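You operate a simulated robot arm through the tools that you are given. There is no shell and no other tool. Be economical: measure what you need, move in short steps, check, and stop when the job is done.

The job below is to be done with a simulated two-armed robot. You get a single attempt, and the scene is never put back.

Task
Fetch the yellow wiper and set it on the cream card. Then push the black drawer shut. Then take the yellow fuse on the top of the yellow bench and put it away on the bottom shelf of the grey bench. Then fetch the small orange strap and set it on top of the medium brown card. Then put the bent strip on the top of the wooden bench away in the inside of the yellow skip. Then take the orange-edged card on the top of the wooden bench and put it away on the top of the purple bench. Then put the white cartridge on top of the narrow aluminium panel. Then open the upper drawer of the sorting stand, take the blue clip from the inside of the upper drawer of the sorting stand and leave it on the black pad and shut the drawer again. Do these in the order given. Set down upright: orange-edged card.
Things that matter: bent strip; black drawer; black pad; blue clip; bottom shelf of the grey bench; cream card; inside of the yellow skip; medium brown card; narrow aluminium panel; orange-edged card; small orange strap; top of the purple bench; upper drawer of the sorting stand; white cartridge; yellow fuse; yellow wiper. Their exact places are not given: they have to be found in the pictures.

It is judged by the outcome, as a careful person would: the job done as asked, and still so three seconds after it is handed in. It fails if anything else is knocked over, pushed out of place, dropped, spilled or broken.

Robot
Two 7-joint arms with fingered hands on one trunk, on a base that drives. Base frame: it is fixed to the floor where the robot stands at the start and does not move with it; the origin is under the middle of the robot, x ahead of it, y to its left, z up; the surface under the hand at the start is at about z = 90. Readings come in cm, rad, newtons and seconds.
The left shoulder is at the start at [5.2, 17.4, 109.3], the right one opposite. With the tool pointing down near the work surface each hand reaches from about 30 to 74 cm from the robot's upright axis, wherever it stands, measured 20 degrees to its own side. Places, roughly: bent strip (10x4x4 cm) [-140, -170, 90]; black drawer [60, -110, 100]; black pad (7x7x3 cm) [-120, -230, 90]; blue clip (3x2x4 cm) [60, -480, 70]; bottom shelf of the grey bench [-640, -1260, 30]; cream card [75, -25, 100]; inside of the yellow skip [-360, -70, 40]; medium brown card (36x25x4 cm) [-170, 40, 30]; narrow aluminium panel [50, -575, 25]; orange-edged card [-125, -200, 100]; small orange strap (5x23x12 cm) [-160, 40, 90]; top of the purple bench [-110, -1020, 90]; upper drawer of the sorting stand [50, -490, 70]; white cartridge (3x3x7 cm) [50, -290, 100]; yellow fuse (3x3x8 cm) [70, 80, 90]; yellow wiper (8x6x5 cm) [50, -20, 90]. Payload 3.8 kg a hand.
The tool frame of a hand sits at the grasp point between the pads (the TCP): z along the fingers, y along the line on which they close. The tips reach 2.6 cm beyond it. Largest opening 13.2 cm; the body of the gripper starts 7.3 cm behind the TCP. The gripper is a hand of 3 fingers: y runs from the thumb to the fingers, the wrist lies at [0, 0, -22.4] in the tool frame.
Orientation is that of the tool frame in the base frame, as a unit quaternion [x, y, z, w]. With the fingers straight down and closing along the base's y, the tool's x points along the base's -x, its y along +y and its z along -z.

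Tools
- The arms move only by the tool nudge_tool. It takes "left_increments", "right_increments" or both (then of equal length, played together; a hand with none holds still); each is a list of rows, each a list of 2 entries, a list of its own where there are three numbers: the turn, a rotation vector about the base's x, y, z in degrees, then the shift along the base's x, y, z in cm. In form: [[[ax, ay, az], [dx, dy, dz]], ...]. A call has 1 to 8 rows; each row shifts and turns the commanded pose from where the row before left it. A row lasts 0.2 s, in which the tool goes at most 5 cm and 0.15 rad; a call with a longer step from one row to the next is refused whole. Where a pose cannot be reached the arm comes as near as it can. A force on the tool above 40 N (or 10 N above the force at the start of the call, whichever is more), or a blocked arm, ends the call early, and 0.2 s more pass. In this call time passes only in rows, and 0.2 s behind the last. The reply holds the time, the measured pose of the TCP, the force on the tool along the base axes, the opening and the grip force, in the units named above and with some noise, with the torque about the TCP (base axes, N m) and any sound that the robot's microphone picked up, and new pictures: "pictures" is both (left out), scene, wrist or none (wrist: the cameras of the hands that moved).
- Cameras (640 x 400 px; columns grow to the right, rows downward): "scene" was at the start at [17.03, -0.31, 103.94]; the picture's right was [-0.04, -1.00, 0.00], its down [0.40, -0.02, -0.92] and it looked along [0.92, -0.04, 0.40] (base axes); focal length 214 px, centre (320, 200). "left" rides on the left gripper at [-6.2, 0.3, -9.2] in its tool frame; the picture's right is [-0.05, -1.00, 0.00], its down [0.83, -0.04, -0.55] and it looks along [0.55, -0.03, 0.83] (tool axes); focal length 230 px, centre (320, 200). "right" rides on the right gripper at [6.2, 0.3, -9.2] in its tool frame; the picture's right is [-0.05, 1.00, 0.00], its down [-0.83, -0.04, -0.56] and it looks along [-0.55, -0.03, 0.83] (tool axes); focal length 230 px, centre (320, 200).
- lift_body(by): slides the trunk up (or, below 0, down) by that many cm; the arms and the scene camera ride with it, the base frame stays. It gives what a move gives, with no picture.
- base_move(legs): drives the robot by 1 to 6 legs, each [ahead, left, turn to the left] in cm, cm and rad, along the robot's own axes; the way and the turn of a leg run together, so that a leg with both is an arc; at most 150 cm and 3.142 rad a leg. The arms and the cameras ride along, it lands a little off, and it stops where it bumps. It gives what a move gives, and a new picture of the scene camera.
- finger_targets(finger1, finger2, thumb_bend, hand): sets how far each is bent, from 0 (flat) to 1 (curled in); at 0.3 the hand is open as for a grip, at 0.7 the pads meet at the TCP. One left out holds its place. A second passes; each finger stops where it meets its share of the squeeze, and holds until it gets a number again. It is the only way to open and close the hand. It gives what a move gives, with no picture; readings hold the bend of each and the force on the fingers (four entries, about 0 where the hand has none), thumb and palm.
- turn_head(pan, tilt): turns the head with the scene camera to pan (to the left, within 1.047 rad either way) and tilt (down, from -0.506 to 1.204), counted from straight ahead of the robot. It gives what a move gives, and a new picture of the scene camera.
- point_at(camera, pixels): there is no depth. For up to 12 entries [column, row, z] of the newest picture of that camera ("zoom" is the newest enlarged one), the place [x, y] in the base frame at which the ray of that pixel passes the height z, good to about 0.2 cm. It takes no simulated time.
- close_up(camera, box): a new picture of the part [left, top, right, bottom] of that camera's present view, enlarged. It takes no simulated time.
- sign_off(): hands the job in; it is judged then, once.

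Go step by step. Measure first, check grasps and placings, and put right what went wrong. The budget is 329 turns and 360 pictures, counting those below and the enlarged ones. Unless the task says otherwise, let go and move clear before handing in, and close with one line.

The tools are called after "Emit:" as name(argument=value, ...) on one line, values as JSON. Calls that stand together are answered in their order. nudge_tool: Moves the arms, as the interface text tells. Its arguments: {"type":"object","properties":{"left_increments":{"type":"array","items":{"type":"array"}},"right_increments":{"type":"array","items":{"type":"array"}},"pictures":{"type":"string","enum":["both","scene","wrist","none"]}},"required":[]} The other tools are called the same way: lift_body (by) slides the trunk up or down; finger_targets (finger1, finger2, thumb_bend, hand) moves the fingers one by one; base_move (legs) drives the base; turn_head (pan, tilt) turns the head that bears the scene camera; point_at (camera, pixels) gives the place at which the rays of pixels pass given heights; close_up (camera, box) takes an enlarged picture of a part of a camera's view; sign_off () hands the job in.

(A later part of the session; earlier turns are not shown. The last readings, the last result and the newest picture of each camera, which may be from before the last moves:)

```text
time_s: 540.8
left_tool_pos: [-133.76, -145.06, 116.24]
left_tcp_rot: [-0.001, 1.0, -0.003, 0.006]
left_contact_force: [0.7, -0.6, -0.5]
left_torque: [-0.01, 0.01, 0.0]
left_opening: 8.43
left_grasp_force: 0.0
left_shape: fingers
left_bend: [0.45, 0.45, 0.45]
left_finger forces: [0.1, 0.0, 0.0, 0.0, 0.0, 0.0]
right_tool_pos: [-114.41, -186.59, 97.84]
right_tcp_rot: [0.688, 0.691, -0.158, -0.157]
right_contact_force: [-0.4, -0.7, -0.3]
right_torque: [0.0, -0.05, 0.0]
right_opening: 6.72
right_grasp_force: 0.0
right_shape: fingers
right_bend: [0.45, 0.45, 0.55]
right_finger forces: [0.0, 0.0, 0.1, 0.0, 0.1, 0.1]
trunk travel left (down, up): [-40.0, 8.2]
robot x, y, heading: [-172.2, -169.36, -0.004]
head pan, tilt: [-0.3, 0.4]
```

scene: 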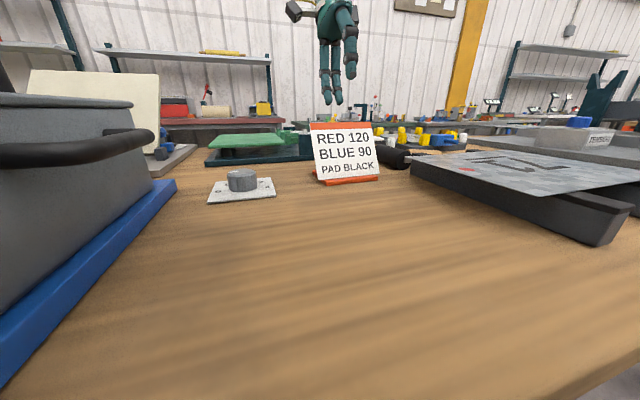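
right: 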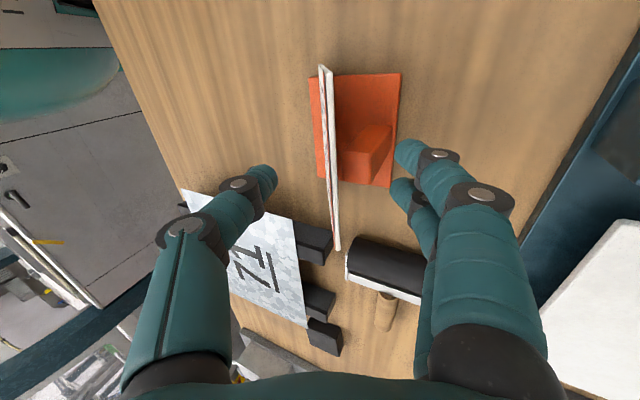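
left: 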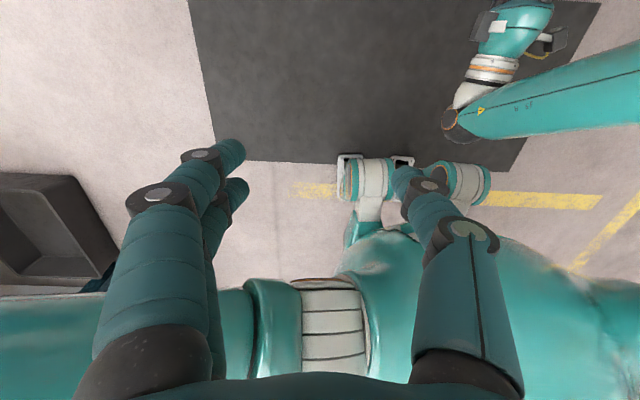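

Centred. I go down the last 3 cm and close gently.

Emit:
nudge_tool(right_increments=[[[0, 0, 0], [-0.6, 0.2, -1.6]], [[0, 0, 0], [-0.6, 0.1, -1.5]]], pictures="none")

Emit:
finger_targets(hand="right", finger1=0.66, finger2=0.66, thumb_bend=0.66)

Emit:
close_up(camera="right", box=[0, 0, 640, 400])

```text
time_s: 541.4
left_tool_pos: [-133.9, -145.05, 116.21]
left_tcp_rot: [-0.001, 1.0, -0.002, 0.006]
left_contact_force: [0.3, 0.7, -0.1]
left_torque: [0.01, 0.0, 0.05]
left_opening: 8.42
left_grasp_force: 0.0
left_shape: fingers
left_bend: [0.45, 0.45, 0.45]
left_finger forces: [0.1, 0.1, 0.0, 0.0, 0.0, 0.1]
right_tool_pos: [-115.37, -186.19, 94.89]
right_tcp_rot: [0.687, 0.691, -0.159, -0.158]
right_contact_force: [-0.6, 0.9, -0.4]
right_torque: [-0.02, -0.01, -0.04]
right_opening: 6.76
right_grasp_force: 0.0
right_shape: fingers
right_bend: [0.45, 0.45, 0.55]
right_finger forces: [0.0, 0.0, 0.0, 0.0, 0.1, 0.1]
trunk travel left (down, up): [-40.0, 8.2]
robot x, y, heading: [-172.1, -169.26, -0.002]
head pan, tilt: [-0.3, 0.4]
```

```text
time_s: 542.4
left_tool_pos: [-133.82, -144.91, 116.16]
left_tcp_rot: [0.0, 1.0, -0.002, 0.007]
left_contact_force: [0.1, -0.4, 0.0]
left_torque: [0.0, -0.02, 0.01]
left_opening: 8.42
left_grasp_force: 0.0
left_shape: fingers
left_bend: [0.45, 0.45, 0.45]
left_finger forces: [0.0, 0.1, 0.0, 0.0, 0.0, 0.1]
right_tool_pos: [-115.59, -186.16, 94.73]
right_tcp_rot: [0.687, 0.691, -0.158, -0.158]
right_contact_force: [0.1, 0.0, -0.3]
right_torque: [0.0, -0.02, 0.02]
right_opening: 2.07
right_grasp_force: 3.4
right_shape: fingers
right_bend: [0.66, 0.61, 0.65]
right_finger forces: [0.0, 3.3, 0.1, 0.1, 3.5, 0.0]
trunk travel left (down, up): [-40.0, 8.2]
robot x, y, heading: [-171.95, -168.85, -0.004]
head pan, tilt: [-0.3, 0.4]
```

```text
1.00 times, centred on (320, 200) of right (not enlarged: the box is as wide or as high as the picture)
```

zoom: 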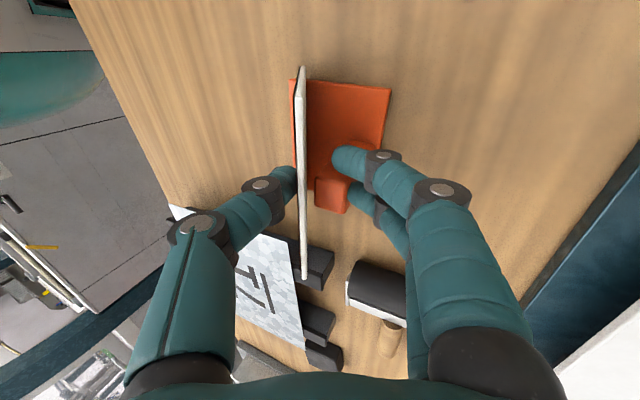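

The thumb touches the card and a finger touches the support block behind it, a solid clamp. I squeeze more.

Emit:
finger_targets(hand="right", finger1=0.8, finger2=0.8, thumb_bend=0.8)

Emit:
close_up(camera="right", box=[200, 60, 460, 300])

```text
time_s: 543.4
left_tool_pos: [-133.82, -144.94, 116.23]
left_tcp_rot: [0.0, 1.0, -0.001, 0.006]
left_contact_force: [-0.6, 0.8, 0.3]
left_torque: [-0.06, 0.01, -0.02]
left_opening: 8.43
left_grasp_force: 0.1
left_shape: fingers
left_bend: [0.45, 0.45, 0.45]
left_finger forces: [0.1, 0.0, 0.1, 0.0, 0.0, 0.0]
right_tool_pos: [-115.47, -186.18, 94.89]
right_tcp_rot: [0.688, 0.691, -0.158, -0.158]
right_contact_force: [0.9, 0.1, 3.7]
right_torque: [-0.16, -0.05, 0.05]
right_opening: 0.68
right_grasp_force: 20.5
right_shape: fingers
right_bend: [0.76, 0.61, 0.69]
right_finger forces: [7.5, 13.2, 0.0, 0.0, 20.1, 0.0]
trunk travel left (down, up): [-40.0, 8.2]
robot x, y, heading: [-171.98, -169.15, 0.004]
head pan, tilt: [-0.3, 0.4]
```

```text
1.67 times, centred on (330, 180) of right
```

zoom: 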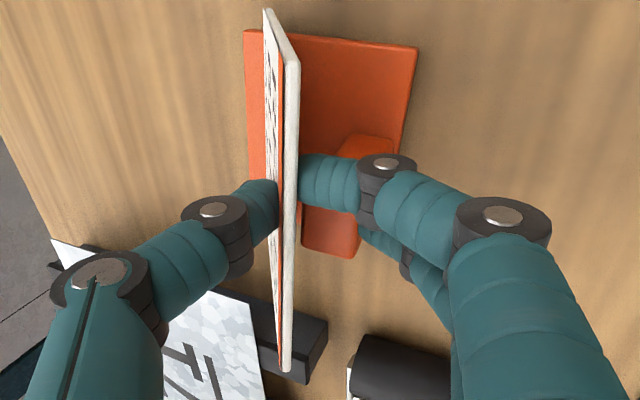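

Gripped with 20 N on three digits. I lift 3 cm and check.

Emit:
nudge_tool(right_increments=[[[0, 0, 0], [0, 0, 1]], [[0, 0, 0], [0, 0, 3]], [[0, 0, 0], [-1, 0, 4]]])

```text
time_s: 544.2
left_tool_pos: [-133.77, -144.97, 116.18]
left_tcp_rot: [0.0, 1.0, -0.001, 0.005]
left_contact_force: [0.3, 0.8, 0.0]
left_torque: [0.02, -0.01, 0.0]
left_opening: 8.41
left_grasp_force: 0.0
left_shape: fingers
left_bend: [0.45, 0.45, 0.45]
left_finger forces: [0.0, 0.0, 0.0, 0.1, 0.0, 0.0]
right_tool_pos: [-116.6, -186.25, 102.74]
right_tcp_rot: [0.687, 0.691, -0.158, -0.158]
right_contact_force: [-0.3, 0.6, -0.8]
right_torque: [-0.04, -0.04, 0.01]
right_opening: 0.65
right_grasp_force: 19.5
right_shape: fingers
right_bend: [0.77, 0.61, 0.69]
right_finger forces: [8.4, 10.9, 0.1, 0.0, 19.0, 0.0]
trunk travel left (down, up): [-40.0, 8.2]
robot x, y, heading: [-172.18, -169.2, 0.005]
head pan, tilt: [-0.3, 0.4]
```

scene: 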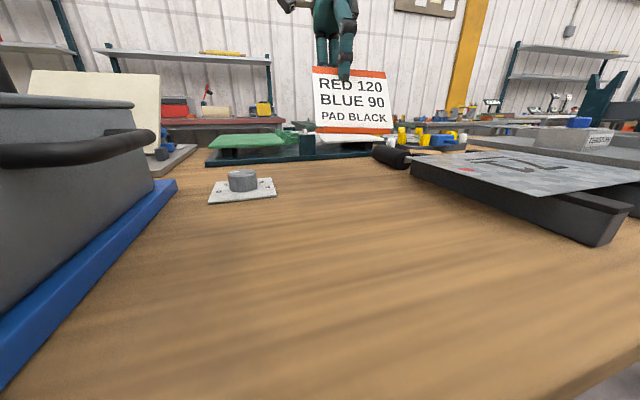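
right: 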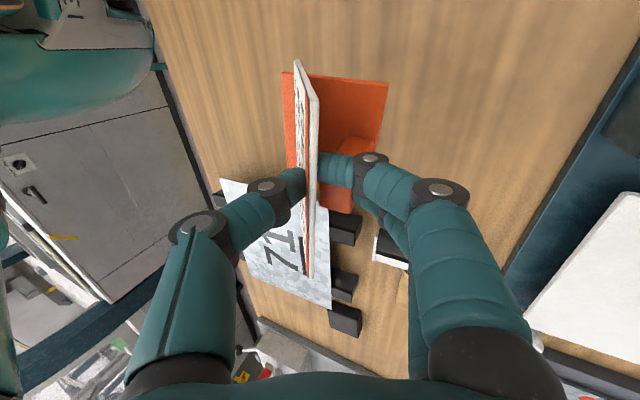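

Held firmly and unchanged. I retract it and start the route to the purple bench: back, north round the wooden bench, then into the aisle.

Emit:
nudge_tool(right_increments=[[[0, 0, 0], [-3.5, 0, 2]], [[0, 0, 0], [-4.5, 0, 1.5]], [[0, 0, 0], [-4.5, 0, 1.5]], [[0, 0, 0], [-4.5, 0, 1.5]], [[0, 0, 0], [-4.5, 0, 1.5]]], pictures="none")

Emit:
base_move(legs=[[-43, 0, 0], [0, 62, 0], [0, 62, 0], [95, 0, 0], [90, 0, 0]])

```text
time_s: 545.4
left_tool_pos: [-133.86, -144.91, 116.24]
left_tcp_rot: [-0.001, 1.0, -0.002, 0.006]
left_contact_force: [-0.5, 0.7, -0.1]
left_torque: [-0.01, 0.0, 0.01]
left_opening: 8.41
left_grasp_force: 0.0
left_shape: fingers
left_bend: [0.45, 0.45, 0.45]
left_finger forces: [0.1, 0.1, 0.1, 0.0, 0.1, 0.0]
right_tool_pos: [-138.11, -186.13, 110.75]
right_tcp_rot: [0.688, 0.69, -0.159, -0.159]
right_contact_force: [0.2, -0.2, -0.4]
right_torque: [0.04, -0.03, 0.01]
right_opening: 0.64
right_grasp_force: 18.4
right_shape: fingers
right_bend: [0.77, 0.61, 0.69]
right_finger forces: [8.4, 10.7, 0.0, 0.0, 19.0, 0.1]
trunk travel left (down, up): [-40.0, 8.2]
robot x, y, heading: [-172.4, -169.2, -0.001]
head pan, tilt: [-0.3, 0.4]
```

```text
time_s: 568.1
left_tool_pos: [8.61, -12.75, 116.2]
left_tcp_rot: [-0.021, 1.0, -0.001, 0.006]
left_contact_force: [-0.5, -0.1, 0.4]
left_torque: [0.05, -0.03, -0.01]
left_opening: 8.43
left_grasp_force: 0.1
left_shape: fingers
left_bend: [0.45, 0.45, 0.45]
left_finger forces: [0.0, 0.0, 0.0, 0.0, 0.1, 0.0]
right_tool_pos: [6.18, -54.06, 110.55]
right_tcp_rot: [0.673, 0.704, -0.162, -0.156]
right_contact_force: [-0.9, 1.1, -0.7]
right_torque: [0.03, -0.01, 0.03]
right_opening: 0.66
right_grasp_force: 18.6
right_shape: fingers
right_bend: [0.77, 0.61, 0.69]
right_finger forces: [8.3, 10.6, 0.0, 0.0, 18.9, 0.1]
trunk travel left (down, up): [-40.0, 8.2]
robot x, y, heading: [-28.2, -38.43, 0.042]
head pan, tilt: [-0.3, 0.4]
```

scene: 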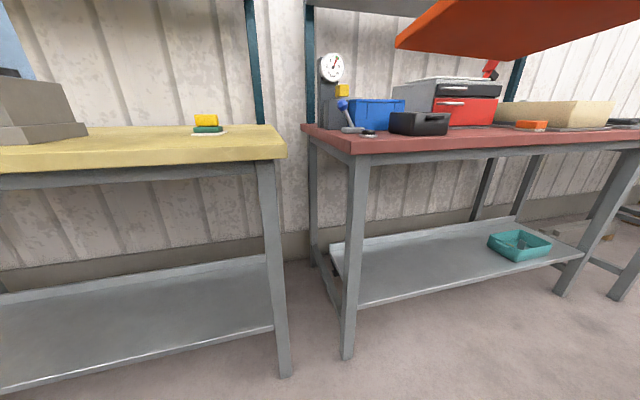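

On track in the aisle. I turn to face -y and drive down.

Emit:
base_move(legs=[[0, 0, -1.611], [0, 6, 0], [148, 0, 0], [148, 0, 0], [148, 0, 0]])

```text
time_s: 594.1
left_tool_pos: [-16.0, -521.51, 116.28]
left_tcp_rot: [0.721, 0.693, -0.005, 0.003]
left_contact_force: [-0.8, -0.8, 0.0]
left_torque: [0.05, -0.01, 0.01]
left_opening: 8.42
left_grasp_force: 0.2
left_shape: fingers
left_bend: [0.45, 0.45, 0.45]
left_finger forces: [0.0, 0.1, 0.0, 0.0, 0.1, 0.1]
right_tool_pos: [-56.98, -515.51, 110.65]
right_tcp_rot: [0.974, -0.018, 0.004, -0.224]
right_contact_force: [0.1, 0.2, -0.5]
right_torque: [-0.03, 0.01, 0.03]
right_opening: 0.62
right_grasp_force: 19.0
right_shape: fingers
right_bend: [0.77, 0.61, 0.69]
right_finger forces: [8.4, 10.2, 0.0, 0.0, 18.5, 0.1]
trunk travel left (down, up): [-40.0, 8.2]
robot x, y, heading: [-38.47, -482.33, -1.61]
head pan, tilt: [-0.3, 0.4]
```

scene: 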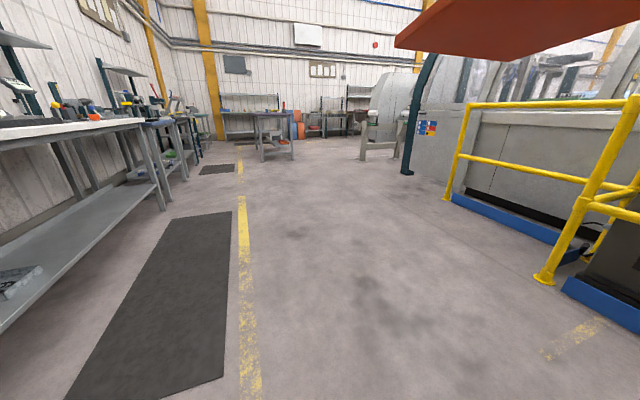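

Clear ahead. I correct the heading and continue to y≈-860.

Emit:
base_move(legs=[[0, 0, 0.039], [140, 0, 0], [140, 0, 0], [95, 0, 0]])

Emit:
turn_head(pan=-0.5, tilt=0.35)

```text
time_s: 612.8
left_tool_pos: [-7.07, -897.67, 116.11]
left_tcp_rot: [0.7, 0.714, -0.006, 0.004]
left_contact_force: [-0.3, 0.3, -0.3]
left_torque: [0.01, 0.02, -0.01]
left_opening: 8.43
left_grasp_force: 0.0
left_shape: fingers
left_bend: [0.45, 0.45, 0.45]
left_finger forces: [0.0, 0.1, 0.1, 0.0, 0.0, 0.0]
right_tool_pos: [-48.3, -894.36, 110.58]
right_tcp_rot: [0.975, 0.012, -0.002, -0.224]
right_contact_force: [0.3, 0.7, 0.0]
right_torque: [-0.01, 0.02, 0.01]
right_opening: 0.63
right_grasp_force: 18.9
right_shape: fingers
right_bend: [0.77, 0.61, 0.69]
right_finger forces: [8.4, 10.2, 0.0, 0.0, 18.6, 0.0]
trunk travel left (down, up): [-40.0, 8.2]
robot x, y, heading: [-31.86, -859.95, -1.546]
head pan, tilt: [-0.3, 0.4]
```

scene: 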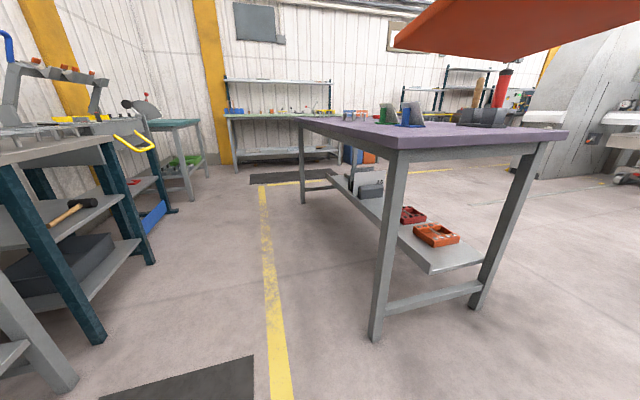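

```text
time_s: 613.5
left_tool_pos: [-7.11, -897.56, 116.39]
left_tcp_rot: [0.7, 0.714, -0.006, 0.003]
left_contact_force: [-0.4, 0.1, 0.3]
left_torque: [-0.01, -0.01, 0.03]
left_opening: 8.44
left_grasp_force: 0.1
left_shape: fingers
left_bend: [0.45, 0.45, 0.45]
left_finger forces: [0.0, 0.1, 0.0, 0.0, 0.0, 0.0]
right_tool_pos: [-48.38, -894.07, 110.56]
right_tcp_rot: [0.975, 0.012, -0.002, -0.223]
right_contact_force: [0.1, 0.2, -1.1]
right_torque: [-0.03, 0.0, 0.02]
right_opening: 0.64
right_grasp_force: 18.1
right_shape: fingers
right_bend: [0.77, 0.61, 0.69]
right_finger forces: [8.5, 10.2, 0.0, 0.0, 18.5, 0.1]
trunk travel left (down, up): [-40.0, 8.2]
robot x, y, heading: [-31.6, -859.91, -1.551]
head pan, tilt: [-0.499, 0.351]
```

scene: 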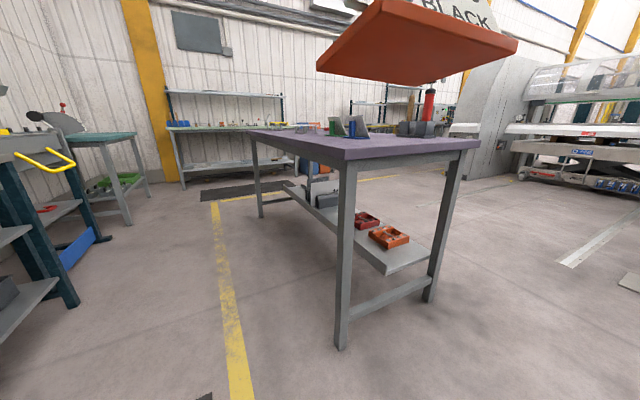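

The near (north) end of the purple bench top looks clear. I measure the top and the items on it.

Emit:
point_at(camera="scene", pixels=[[345, 158, 85], [477, 146, 85], [345, 158, 82], [477, 146, 82], [343, 347, 0], [430, 300, 0], [348, 138, 85], [360, 138, 85], [440, 137, 85], [400, 137, 85], [250, 133, 85]])

Emit:
close_up(camera="scene", box=[240, 80, 500, 180])

```text
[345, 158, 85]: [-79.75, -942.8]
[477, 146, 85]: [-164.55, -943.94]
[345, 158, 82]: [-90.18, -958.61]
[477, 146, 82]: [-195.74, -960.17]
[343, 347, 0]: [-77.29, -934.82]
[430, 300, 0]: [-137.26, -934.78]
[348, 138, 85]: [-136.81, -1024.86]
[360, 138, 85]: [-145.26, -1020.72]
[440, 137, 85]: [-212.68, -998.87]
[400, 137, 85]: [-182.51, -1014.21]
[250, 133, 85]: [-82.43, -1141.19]
```

```text
2.46 times, centred on (370, 130) of scene
```

zoom: 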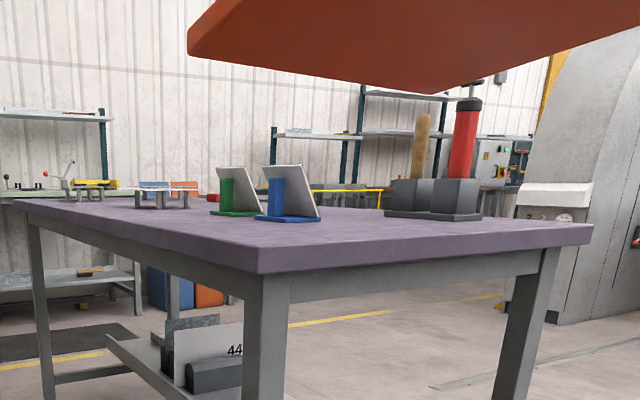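

The top is at z≈86.5–87 and the first items are beyond y≈-1000. I drive to (-92,-898) facing the bench end.

Emit:
base_move(legs=[[0, -60, -0.02], [38, 0, 0]])

Emit:
turn_head(pan=-0.2, tilt=0.5)

```text
time_s: 621.3
left_tool_pos: [-68.1, -937.39, 116.11]
left_tcp_rot: [0.706, 0.708, -0.006, 0.003]
left_contact_force: [-0.8, -0.4, 0.0]
left_torque: [0.04, -0.02, 0.02]
left_opening: 8.42
left_grasp_force: 0.1
left_shape: fingers
left_bend: [0.45, 0.45, 0.45]
left_finger forces: [0.0, 0.0, 0.0, 0.0, 0.0, 0.1]
right_tool_pos: [-109.24, -933.24, 110.55]
right_tcp_rot: [0.975, 0.004, 0.0, -0.224]
right_contact_force: [-0.8, -0.8, -1.3]
right_torque: [0.02, -0.01, -0.01]
right_opening: 0.64
right_grasp_force: 18.7
right_shape: fingers
right_bend: [0.77, 0.61, 0.69]
right_finger forces: [8.5, 10.3, 0.0, 0.0, 18.5, 0.1]
trunk travel left (down, up): [-40.0, 8.2]
robot x, y, heading: [-92.18, -899.31, -1.565]
head pan, tilt: [-0.499, 0.351]
```

scene: 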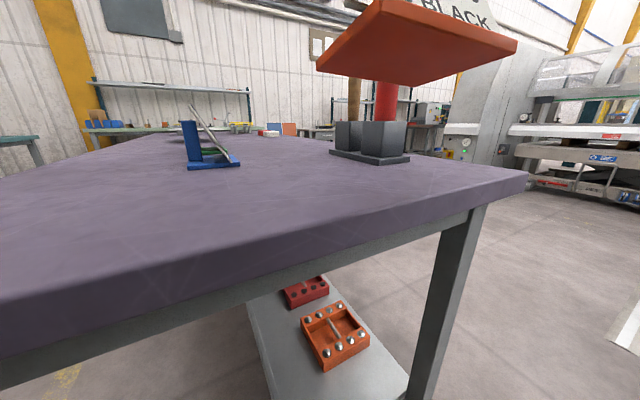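

```text
time_s: 622.1
left_tool_pos: [-68.15, -937.4, 116.18]
left_tcp_rot: [0.706, 0.708, -0.006, 0.003]
left_contact_force: [0.9, 0.3, -0.7]
left_torque: [0.02, 0.0, 0.03]
left_opening: 8.43
left_grasp_force: 0.1
left_shape: fingers
left_bend: [0.45, 0.45, 0.45]
left_finger forces: [0.1, 0.1, 0.0, 0.0, 0.1, 0.0]
right_tool_pos: [-109.14, -933.24, 110.65]
right_tcp_rot: [0.975, 0.003, 0.0, -0.224]
right_contact_force: [-0.7, -0.1, -1.0]
right_torque: [0.0, -0.02, -0.03]
right_opening: 0.63
right_grasp_force: 19.1
right_shape: fingers
right_bend: [0.77, 0.61, 0.69]
right_finger forces: [8.5, 10.2, 0.0, 0.1, 18.5, 0.1]
trunk travel left (down, up): [-40.0, 8.2]
robot x, y, heading: [-92.36, -899.01, -1.57]
head pan, tilt: [-0.201, 0.499]
```

scene: 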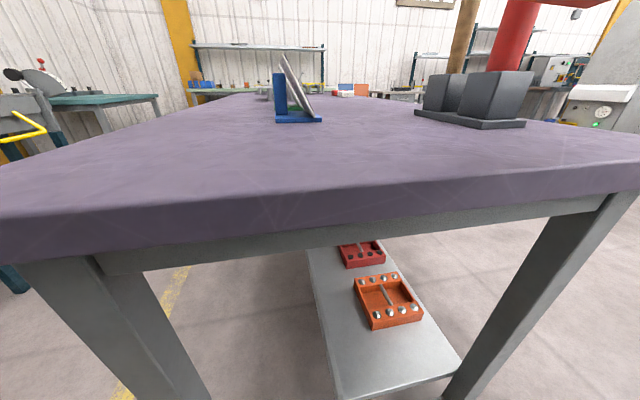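

Emit:
point_at(camera="scene", pixels=[[320, 215, 87], [320, 215, 85], [485, 128, 87], [485, 128, 85], [300, 122, 87], [415, 117, 87], [380, 160, 87]])

Emit:
close_up(camera="right", box=[0, 0, 640, 400])

```text
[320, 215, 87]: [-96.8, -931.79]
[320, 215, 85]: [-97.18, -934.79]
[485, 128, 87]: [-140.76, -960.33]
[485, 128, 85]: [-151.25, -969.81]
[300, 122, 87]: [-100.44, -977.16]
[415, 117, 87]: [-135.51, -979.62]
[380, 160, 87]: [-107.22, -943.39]
```

```text
1.00 times, centred on (320, 200) of right (not enlarged: the box is as wide or as high as the picture)
```

zoom: 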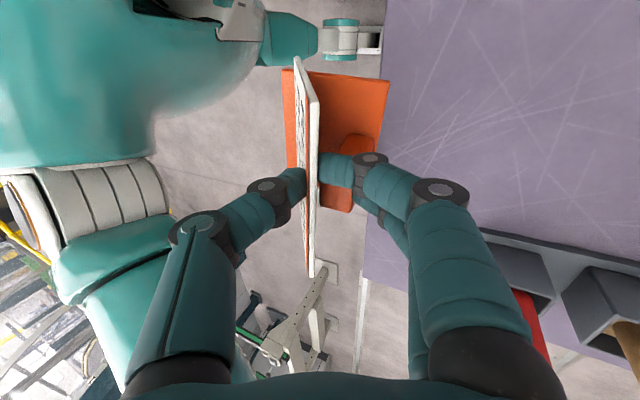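

The place is free at about (-106,-951); the grey holder begins around x≈-130. I move the card over it and part way down.

Emit:
nudge_tool(right_increments=[[[0, 0, 0], [0.7, -3.7, -1]], [[0, 0, 0], [0.7, -3.7, -1.5]], [[0, 0, 0], [0.7, -3.7, -2]], [[0, 0, 0], [0.7, -3.6, -2]], [[0, 0, 0], [0.6, -3.4, -2]]])

Emit:
close_up(camera="scene", box=[280, 60, 480, 200])

```text
time_s: 623.3
left_tool_pos: [-67.92, -937.51, 116.15]
left_tcp_rot: [0.706, 0.708, -0.006, 0.003]
left_contact_force: [-0.2, -0.9, -0.5]
left_torque: [0.0, 0.02, 0.03]
left_opening: 8.4
left_grasp_force: 0.1
left_shape: fingers
left_bend: [0.45, 0.45, 0.45]
left_finger forces: [0.0, 0.0, 0.0, 0.0, 0.0, 0.0]
right_tool_pos: [-105.58, -951.51, 101.94]
right_tcp_rot: [0.975, 0.003, -0.001, -0.223]
right_contact_force: [-0.1, 0.1, -0.7]
right_torque: [-0.01, 0.02, 0.02]
right_opening: 0.64
right_grasp_force: 18.4
right_shape: fingers
right_bend: [0.77, 0.61, 0.69]
right_finger forces: [8.6, 10.1, 0.1, 0.1, 18.4, 0.0]
trunk travel left (down, up): [-40.0, 8.2]
robot x, y, heading: [-92.2, -899.12, -1.569]
head pan, tilt: [-0.201, 0.499]
```

scene: 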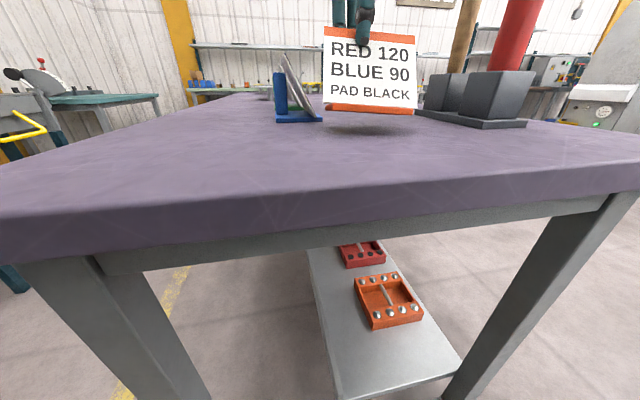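
right: 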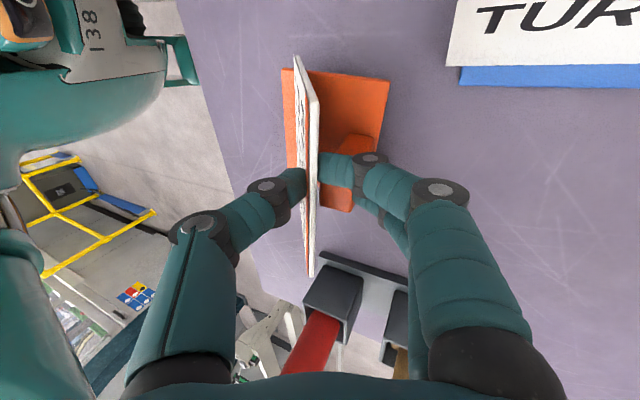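

```text
2.86 times, centred on (380, 130) of scene
```

zoom: 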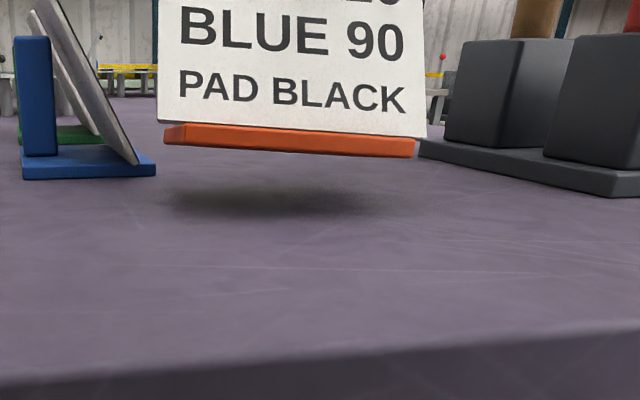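

Still about 5 cm up. I lower towards contact.

Emit:
nudge_tool(right_increments=[[[0, 0, 0], [0, 0, -2]], [[0, 0, 0], [0, 0, -1.5]], [[0, 0, 0], [0, 0, -0.7]]], pictures="scene")

Emit:
close_up(camera="scene", box=[280, 60, 480, 200])

```text
time_s: 624.0
left_tool_pos: [-68.11, -937.14, 116.37]
left_tcp_rot: [0.706, 0.709, -0.007, 0.003]
left_contact_force: [0.1, 0.2, -0.5]
left_torque: [0.02, -0.01, -0.01]
left_opening: 8.42
left_grasp_force: 0.1
left_shape: fingers
left_bend: [0.45, 0.45, 0.45]
left_finger forces: [0.1, 0.0, 0.1, 0.1, 0.1, 0.0]
right_tool_pos: [-105.74, -951.15, 99.43]
right_tcp_rot: [0.975, 0.006, 0.004, -0.222]
right_contact_force: [-1.9, 7.3, 29.7]
right_torque: [0.5, 0.26, 0.02]
right_opening: 0.83
right_grasp_force: 24.6
right_shape: fingers
right_bend: [0.78, 0.67, 0.69]
right_finger forces: [3.6, 12.5, 0.1, 0.0, 33.2, 0.0]
trunk travel left (down, up): [-40.0, 8.2]
robot x, y, heading: [-92.04, -899.07, -1.57]
head pan, tilt: [-0.201, 0.499]
stopped in row 3 (right hand): the force on the tool passed its limit at 44 N (the readings are from after the stop); the commanded pose is now the measured one
```

scene: 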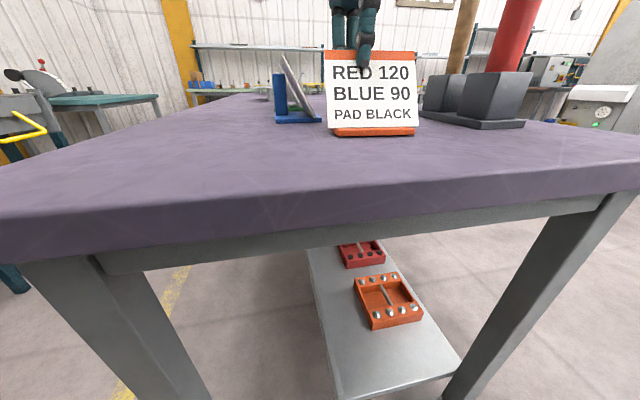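

```text
2.86 times, centred on (380, 130) of scene
```

zoom: 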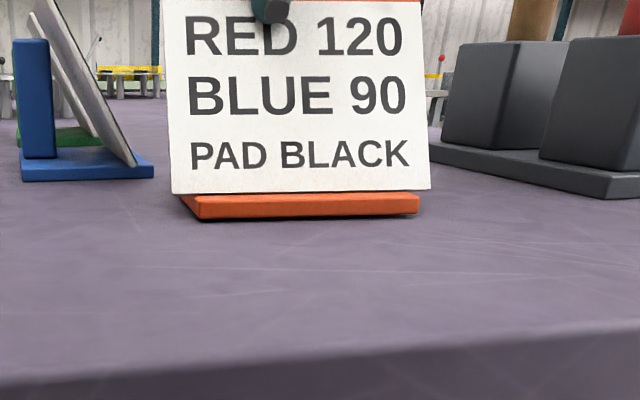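

Touchdown: the base sits flat. I ease up slightly to relieve the force, then release.

Emit:
nudge_tool(right_increments=[[[0, 0, 0], [0, 0, 0.4]]], pictures="none")

Emit:
close_up(camera="scene", box=[300, 40, 450, 160])

```text
time_s: 624.4
left_tool_pos: [-68.14, -937.22, 116.29]
left_tcp_rot: [0.705, 0.709, -0.007, 0.003]
left_contact_force: [-0.3, -1.2, -0.2]
left_torque: [0.01, -0.01, -0.03]
left_opening: 8.41
left_grasp_force: 0.0
left_shape: fingers
left_bend: [0.45, 0.45, 0.45]
left_finger forces: [0.0, 0.0, 0.0, 0.1, 0.0, 0.0]
right_tool_pos: [-105.51, -951.2, 99.41]
right_tcp_rot: [0.975, 0.006, 0.003, -0.222]
right_contact_force: [-0.6, 5.6, 23.0]
right_torque: [0.34, 0.13, -0.02]
right_opening: 0.79
right_grasp_force: 23.2
right_shape: fingers
right_bend: [0.78, 0.67, 0.69]
right_finger forces: [4.5, 11.9, 0.0, 0.1, 29.7, 0.0]
trunk travel left (down, up): [-40.0, 8.2]
robot x, y, heading: [-92.24, -899.26, -1.568]
head pan, tilt: [-0.201, 0.499]
```

```text
3.33 times, centred on (375, 100) of scene
```

zoom: 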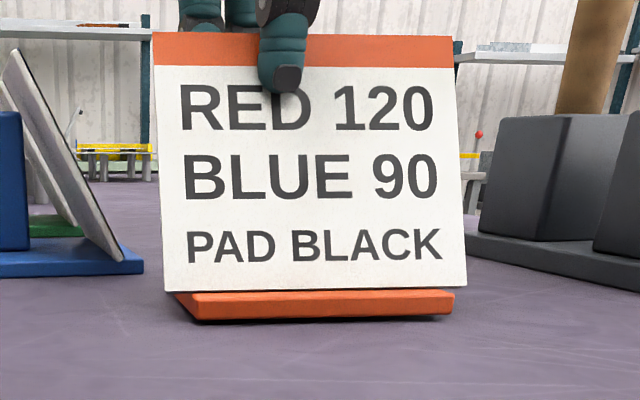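

Emit:
nudge_tool(right_increments=[[[0, 0, 0], [0, 0, 0.5]], [[0, 0, 0], [0, 0, 0.3]]], pictures="none")

Emit:
finger_targets(hand="right", finger1=0.64, finger2=0.58, thumb_bend=0.62)

Emit:
close_up(camera="scene", box=[300, 40, 450, 160])

```text
time_s: 625.0
left_tool_pos: [-68.11, -937.47, 116.05]
left_tcp_rot: [0.706, 0.708, -0.006, 0.003]
left_contact_force: [0.5, 0.5, 0.1]
left_torque: [0.0, 0.0, -0.02]
left_opening: 8.41
left_grasp_force: 0.1
left_shape: fingers
left_bend: [0.45, 0.45, 0.45]
left_finger forces: [0.0, 0.0, 0.0, 0.0, 0.0, 0.1]
right_tool_pos: [-105.74, -951.41, 99.76]
right_tcp_rot: [0.975, 0.005, 0.002, -0.222]
right_contact_force: [0.3, -0.7, 0.2]
right_torque: [-0.01, 0.01, -0.02]
right_opening: 0.73
right_grasp_force: 19.0
right_shape: fingers
right_bend: [0.78, 0.63, 0.69]
right_finger forces: [8.4, 10.8, 0.0, 0.0, 19.0, 0.1]
trunk travel left (down, up): [-40.0, 8.2]
robot x, y, heading: [-92.38, -899.37, -1.567]
head pan, tilt: [-0.201, 0.499]
```

```text
time_s: 626.0
left_tool_pos: [-68.16, -937.32, 116.24]
left_tcp_rot: [0.706, 0.708, -0.006, 0.003]
left_contact_force: [1.0, 0.1, -0.4]
left_torque: [-0.02, 0.01, 0.05]
left_opening: 8.44
left_grasp_force: 0.0
left_shape: fingers
left_bend: [0.45, 0.45, 0.45]
left_finger forces: [0.0, 0.0, 0.0, 0.0, 0.1, 0.0]
right_tool_pos: [-105.69, -951.42, 100.03]
right_tcp_rot: [0.975, 0.005, 0.002, -0.223]
right_contact_force: [-0.3, 0.3, 0.1]
right_torque: [-0.03, 0.0, 0.01]
right_opening: 2.53
right_grasp_force: 0.2
right_shape: fingers
right_bend: [0.64, 0.57, 0.62]
right_finger forces: [0.1, 0.0, 0.0, 0.1, 0.0, 0.0]
trunk travel left (down, up): [-40.0, 8.2]
robot x, y, heading: [-92.09, -899.38, -1.574]
head pan, tilt: [-0.201, 0.499]
```

```text
3.33 times, centred on (375, 100) of scene
```

zoom: 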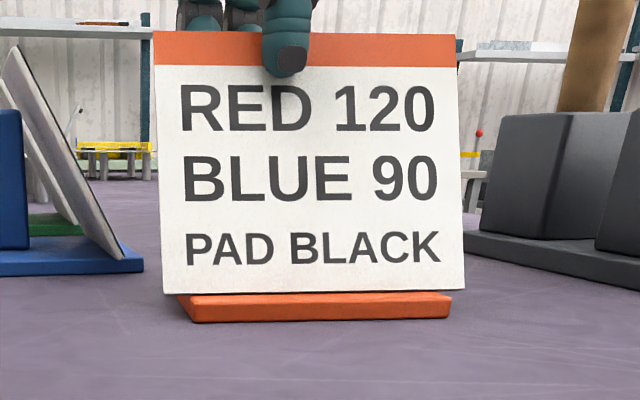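

The card stands upright on its own. I open a little more and withdraw along the hand's axis.

Emit:
finger_targets(hand="right", finger1=0.55, finger2=0.5, thumb_bend=0.55)

Emit:
nudge_tool(right_increments=[[[0, 0, 0], [0, -1, 2.1]], [[0, 0, 0], [0, -1.5, 3]], [[0, 0, 0], [0, -1.5, 3.5]], [[0, 0, 0], [0, 0, 4.5]], [[0, 0, 0], [0, 4.5, 1]], [[0, 0, 0], [0, 4.5, 0]], [[0, 0, 0], [0, 4.5, 0]], [[0, 0, 0], [0, 4.5, 0]]])

```text
time_s: 627.0
left_tool_pos: [-68.04, -937.46, 116.21]
left_tcp_rot: [0.707, 0.707, -0.006, 0.003]
left_contact_force: [0.1, -0.2, -0.1]
left_torque: [-0.01, 0.0, 0.02]
left_opening: 8.41
left_grasp_force: 0.1
left_shape: fingers
left_bend: [0.45, 0.45, 0.45]
left_finger forces: [0.0, 0.1, 0.0, 0.0, 0.0, 0.0]
right_tool_pos: [-105.78, -951.41, 100.12]
right_tcp_rot: [0.975, 0.005, 0.002, -0.223]
right_contact_force: [-0.1, 0.4, 0.0]
right_torque: [0.02, 0.01, 0.04]
right_opening: 5.03
right_grasp_force: 0.1
right_shape: fingers
right_bend: [0.55, 0.5, 0.55]
right_finger forces: [0.0, 0.0, 0.1, 0.0, 0.0, 0.1]
trunk travel left (down, up): [-40.0, 8.2]
robot x, y, heading: [-92.29, -899.26, -1.568]
head pan, tilt: [-0.201, 0.499]
```

```text
time_s: 628.8
left_tool_pos: [-68.15, -937.27, 116.26]
left_tcp_rot: [0.707, 0.707, -0.006, 0.003]
left_contact_force: [-0.4, 0.6, 0.0]
left_torque: [-0.02, 0.02, -0.01]
left_opening: 8.42
left_grasp_force: 0.0
left_shape: fingers
left_bend: [0.45, 0.45, 0.45]
left_finger forces: [0.0, 0.1, 0.1, 0.0, 0.0, 0.0]
right_tool_pos: [-105.96, -935.15, 113.03]
right_tcp_rot: [0.975, 0.005, 0.002, -0.221]
right_contact_force: [1.2, -0.3, -1.0]
right_torque: [0.04, 0.0, -0.04]
right_opening: 5.04
right_grasp_force: 0.0
right_shape: fingers
right_bend: [0.55, 0.5, 0.55]
right_finger forces: [0.1, 0.0, 0.0, 0.0, 0.0, 0.0]
right hand out of reach, approached as far as the arm can: row 4
trunk travel left (down, up): [-40.0, 8.2]
robot x, y, heading: [-92.2, -899.48, -1.571]
head pan, tilt: [-0.201, 0.499]
```

scene: 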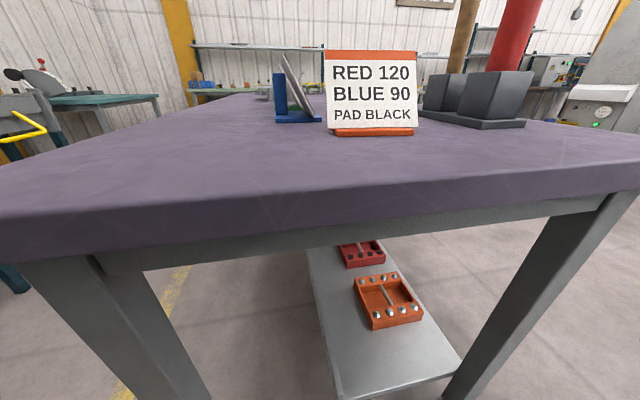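
right: 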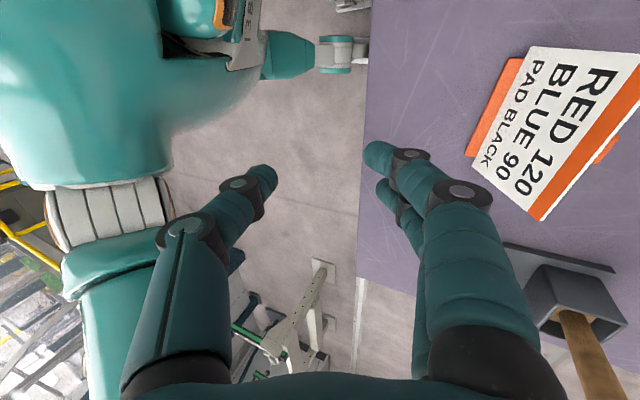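

The card stands upright on the purple bench. I level the right hand (keeping its fore-aft closing) and drive back north to the white cartridge's bench.

Emit:
nudge_tool(right_increments=[[[-6.4, 0, 0], [0, 0, 0]], [[-6.4, 0, 0], [0, 0, 0]], [[-6.4, 0, 0], [0, 0, 0]], [[-6.4, 0, 0], [0, 0, 0]]], pictures="none")

Emit:
base_move(legs=[[-40, 0, 0], [0, 66, 0], [-150, 0, 0], [-150, 0, 0], [-150, 0, 0], [-102, 0, 0]])

```text
time_s: 629.8
left_tool_pos: [-68.16, -937.36, 116.21]
left_tcp_rot: [0.706, 0.708, -0.006, 0.002]
left_contact_force: [0.1, 0.2, -0.3]
left_torque: [0.01, -0.01, 0.01]
left_opening: 8.41
left_grasp_force: 0.1
left_shape: fingers
left_bend: [0.45, 0.45, 0.45]
left_finger forces: [0.0, 0.0, 0.0, 0.0, 0.0, 0.0]
right_tool_pos: [-105.86, -935.37, 113.04]
right_tcp_rot: [1.0, 0.005, 0.001, 0.0]
right_contact_force: [0.5, 0.8, 0.8]
right_torque: [0.0, -0.04, -0.03]
right_opening: 5.06
right_grasp_force: 0.1
right_shape: fingers
right_bend: [0.55, 0.5, 0.55]
right_finger forces: [0.1, 0.0, 0.0, 0.0, 0.0, 0.0]
trunk travel left (down, up): [-40.0, 8.2]
robot x, y, heading: [-92.09, -899.43, -1.566]
head pan, tilt: [-0.201, 0.499]
```

```text
time_s: 664.1
left_tool_pos: [8.4, -344.46, 116.18]
left_tcp_rot: [0.714, 0.7, -0.006, 0.004]
left_contact_force: [-0.2, -0.3, -0.2]
left_torque: [0.0, 0.01, 0.01]
left_opening: 8.43
left_grasp_force: 0.1
left_shape: fingers
left_bend: [0.45, 0.45, 0.45]
left_finger forces: [0.1, 0.0, 0.1, 0.0, 0.0, 0.0]
right_tool_pos: [-29.4, -341.72, 112.84]
right_tcp_rot: [1.0, -0.005, 0.001, -0.001]
right_contact_force: [-0.7, -0.7, -0.3]
right_torque: [0.0, 0.0, 0.01]
right_opening: 5.06
right_grasp_force: 0.1
right_shape: fingers
right_bend: [0.55, 0.5, 0.55]
right_finger forces: [0.0, 0.1, 0.1, 0.0, 0.0, 0.0]
trunk travel left (down, up): [-40.0, 8.2]
robot x, y, heading: [-14.99, -305.67, -1.591]
head pan, tilt: [-0.201, 0.499]
```

scene: 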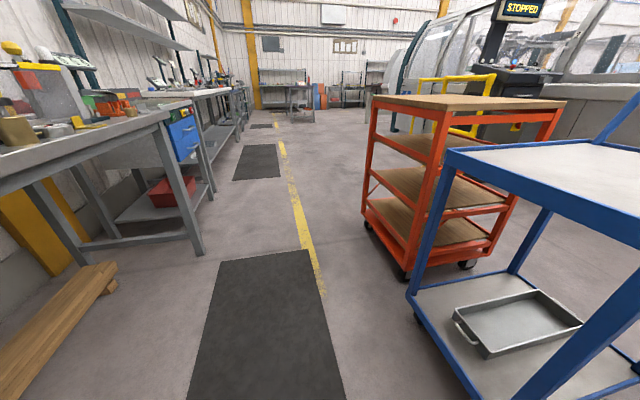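

I back 25, turn left to face the wall bench, and look.

Emit:
base_move(legs=[[-25, 0, 0], [0, 0, 1.589]])

Emit:
turn_head(pan=0, tilt=0.4)

```text
time_s: 669.9
left_tool_pos: [23.19, -255.98, 116.11]
left_tcp_rot: [-0.011, 1.0, -0.002, 0.006]
left_contact_force: [0.2, -0.5, -0.3]
left_torque: [0.02, -0.01, 0.01]
left_opening: 8.41
left_grasp_force: 0.1
left_shape: fingers
left_bend: [0.45, 0.45, 0.45]
left_finger forces: [0.0, 0.1, 0.0, 0.1, 0.0, 0.0]
right_tool_pos: [22.04, -293.83, 112.95]
right_tcp_rot: [0.696, 0.718, 0.0, -0.001]
right_contact_force: [-0.1, 0.3, 0.6]
right_torque: [0.0, -0.01, 0.02]
right_opening: 5.08
right_grasp_force: 0.0
right_shape: fingers
right_bend: [0.55, 0.5, 0.55]
right_finger forces: [0.1, 0.1, 0.0, 0.1, 0.0, 0.0]
trunk travel left (down, up): [-40.0, 8.2]
robot x, y, heading: [-14.28, -281.09, 0.025]
head pan, tilt: [-0.201, 0.499]
```

scene: 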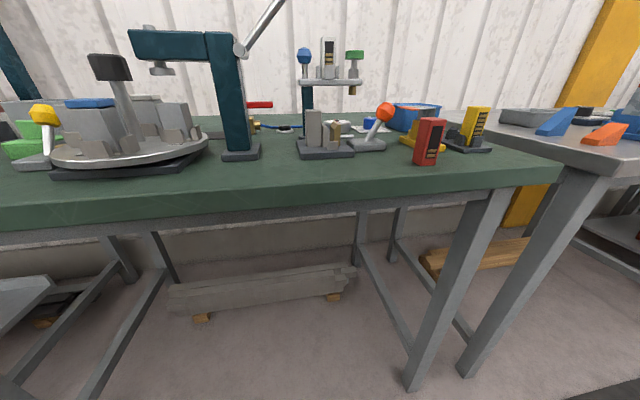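

```text
time_s: 670.6
left_tool_pos: [23.16, -256.12, 116.19]
left_tcp_rot: [-0.011, 1.0, -0.002, 0.006]
left_contact_force: [0.5, -1.0, -0.3]
left_torque: [0.02, 0.0, 0.03]
left_opening: 8.44
left_grasp_force: 0.1
left_shape: fingers
left_bend: [0.45, 0.45, 0.45]
left_finger forces: [0.0, 0.0, 0.1, 0.0, 0.0, 0.0]
right_tool_pos: [21.83, -293.89, 112.98]
right_tcp_rot: [0.696, 0.718, 0.0, -0.001]
right_contact_force: [-0.4, 0.1, 0.0]
right_torque: [-0.03, 0.03, 0.0]
right_opening: 5.07
right_grasp_force: 0.2
right_shape: fingers
right_bend: [0.55, 0.5, 0.55]
right_finger forces: [0.0, 0.1, 0.0, 0.0, 0.0, 0.0]
trunk travel left (down, up): [-40.0, 8.2]
robot x, y, heading: [-14.63, -280.91, 0.025]
head pan, tilt: [0.0, 0.4]
```

scene: 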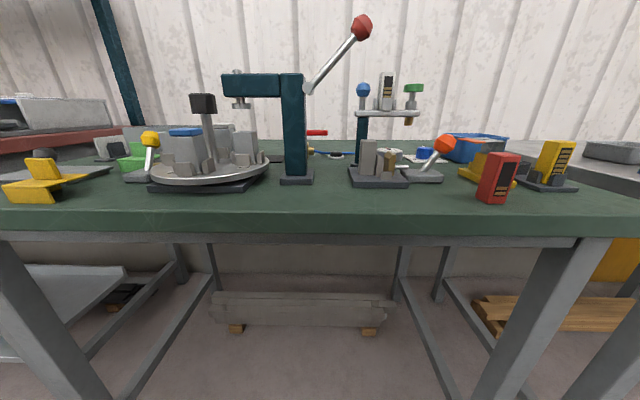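

The white cartridge seems to be the one at (387,92), on the small stand. I zoom in.

Emit:
close_up(camera="scene", box=[330, 60, 600, 210])

Emit:
point_at(camera="scene", pixels=[[498, 205, 85], [387, 188, 85], [378, 188, 85], [600, 226, 82]])

```text
2.37 times, centred on (465, 135) of scene
```

zoom: 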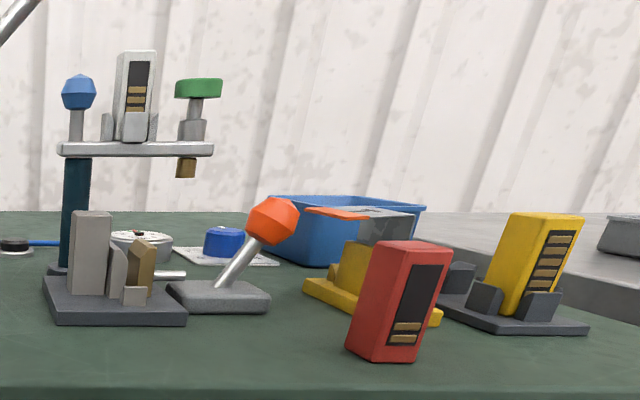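

```text
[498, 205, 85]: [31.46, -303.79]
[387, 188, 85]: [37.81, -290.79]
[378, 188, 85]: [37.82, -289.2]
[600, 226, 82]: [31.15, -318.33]
```

The white cartridge is about (48,-294), base z≈98, top ≈105. A lever with a red ball at (361,27) is near, so I look with the right wrist camera.

Emit:
close_up(camera="right", box=[0, 0, 640, 400])

```text
1.00 times, centred on (320, 200) of right (not enlarged: the box is as wide or as high as the picture)
```

zoom: 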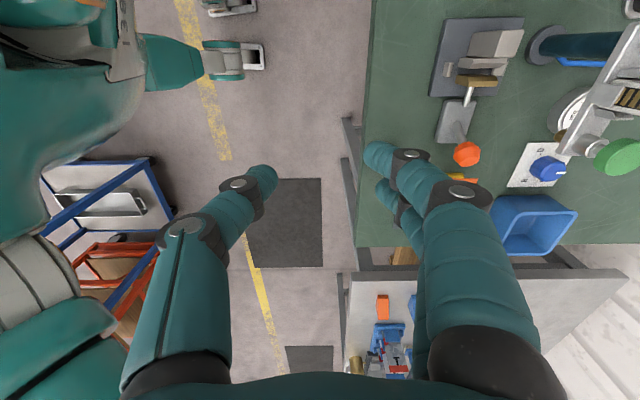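

Emit:
point_at(camera="zoom", pixels=[[615, 155, 102], [630, 95, 104], [600, 100, 98], [572, 45, 98], [361, 100, 85]])

Emit:
nudge_tool(right_increments=[[[0, 0, -0.5], [4, 0, 2.5]], [[0, 0, -0.5], [4, 0, 2.5]], [[0, 0, -0.5], [3.5, 0, 2]]], pictures="wrist")

```text
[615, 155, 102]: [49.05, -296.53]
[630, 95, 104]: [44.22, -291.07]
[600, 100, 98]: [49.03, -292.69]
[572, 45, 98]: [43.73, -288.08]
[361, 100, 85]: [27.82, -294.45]
```

```text
time_s: 671.4
left_tool_pos: [23.24, -255.94, 116.06]
left_tcp_rot: [-0.011, 1.0, -0.003, 0.006]
left_contact_force: [0.8, 0.8, -0.1]
left_torque: [0.03, -0.02, 0.0]
left_opening: 8.41
left_grasp_force: 0.0
left_shape: fingers
left_bend: [0.45, 0.45, 0.45]
left_finger forces: [0.0, 0.0, 0.0, 0.0, 0.0, 0.0]
right_tool_pos: [33.31, -293.79, 119.73]
right_tcp_rot: [0.705, 0.709, -0.001, 0.001]
right_contact_force: [0.2, -0.1, 0.1]
right_torque: [0.0, 0.0, 0.01]
right_opening: 5.09
right_grasp_force: 0.0
right_shape: fingers
right_bend: [0.55, 0.5, 0.55]
right_finger forces: [0.1, 0.1, 0.0, 0.0, 0.0, 0.0]
trunk travel left (down, up): [-40.0, 8.2]
robot x, y, heading: [-14.5, -280.57, 0.02]
head pan, tilt: [0.0, 0.4]
```

right: 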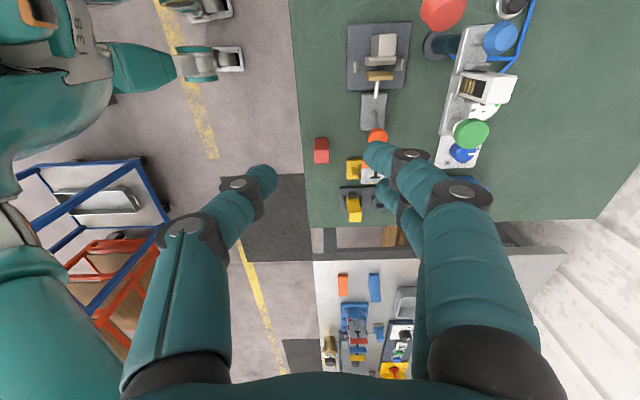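

Now the cartridge top (490,87), green knob (471,132) and red lever ball (443,12) are all visible. I locate them.

Emit:
point_at(camera="right", pixels=[[488, 87, 105], [500, 87, 105], [470, 87, 100], [471, 132, 102.5], [500, 38, 102.5], [443, 12, 112], [443, 12, 108], [443, 12, 115]])

Emit:
close_up(camera="right", box=[400, 0, 560, 160])

```text
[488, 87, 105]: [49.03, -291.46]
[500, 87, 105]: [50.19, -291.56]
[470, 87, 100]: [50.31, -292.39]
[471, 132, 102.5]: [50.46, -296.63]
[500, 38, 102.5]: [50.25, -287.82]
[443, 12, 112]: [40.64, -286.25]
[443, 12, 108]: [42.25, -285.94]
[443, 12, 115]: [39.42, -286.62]
```

```text
2.50 times, centred on (480, 80) of right
```

zoom: 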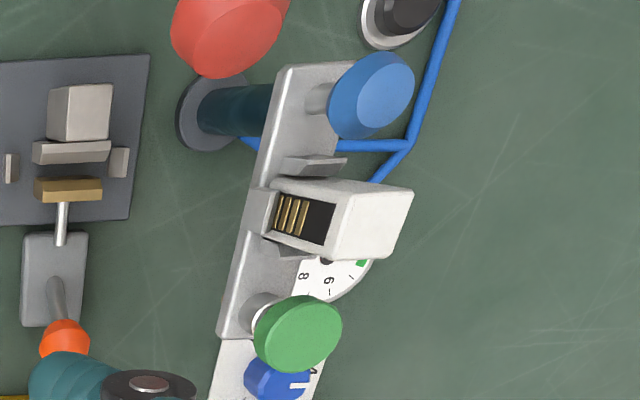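

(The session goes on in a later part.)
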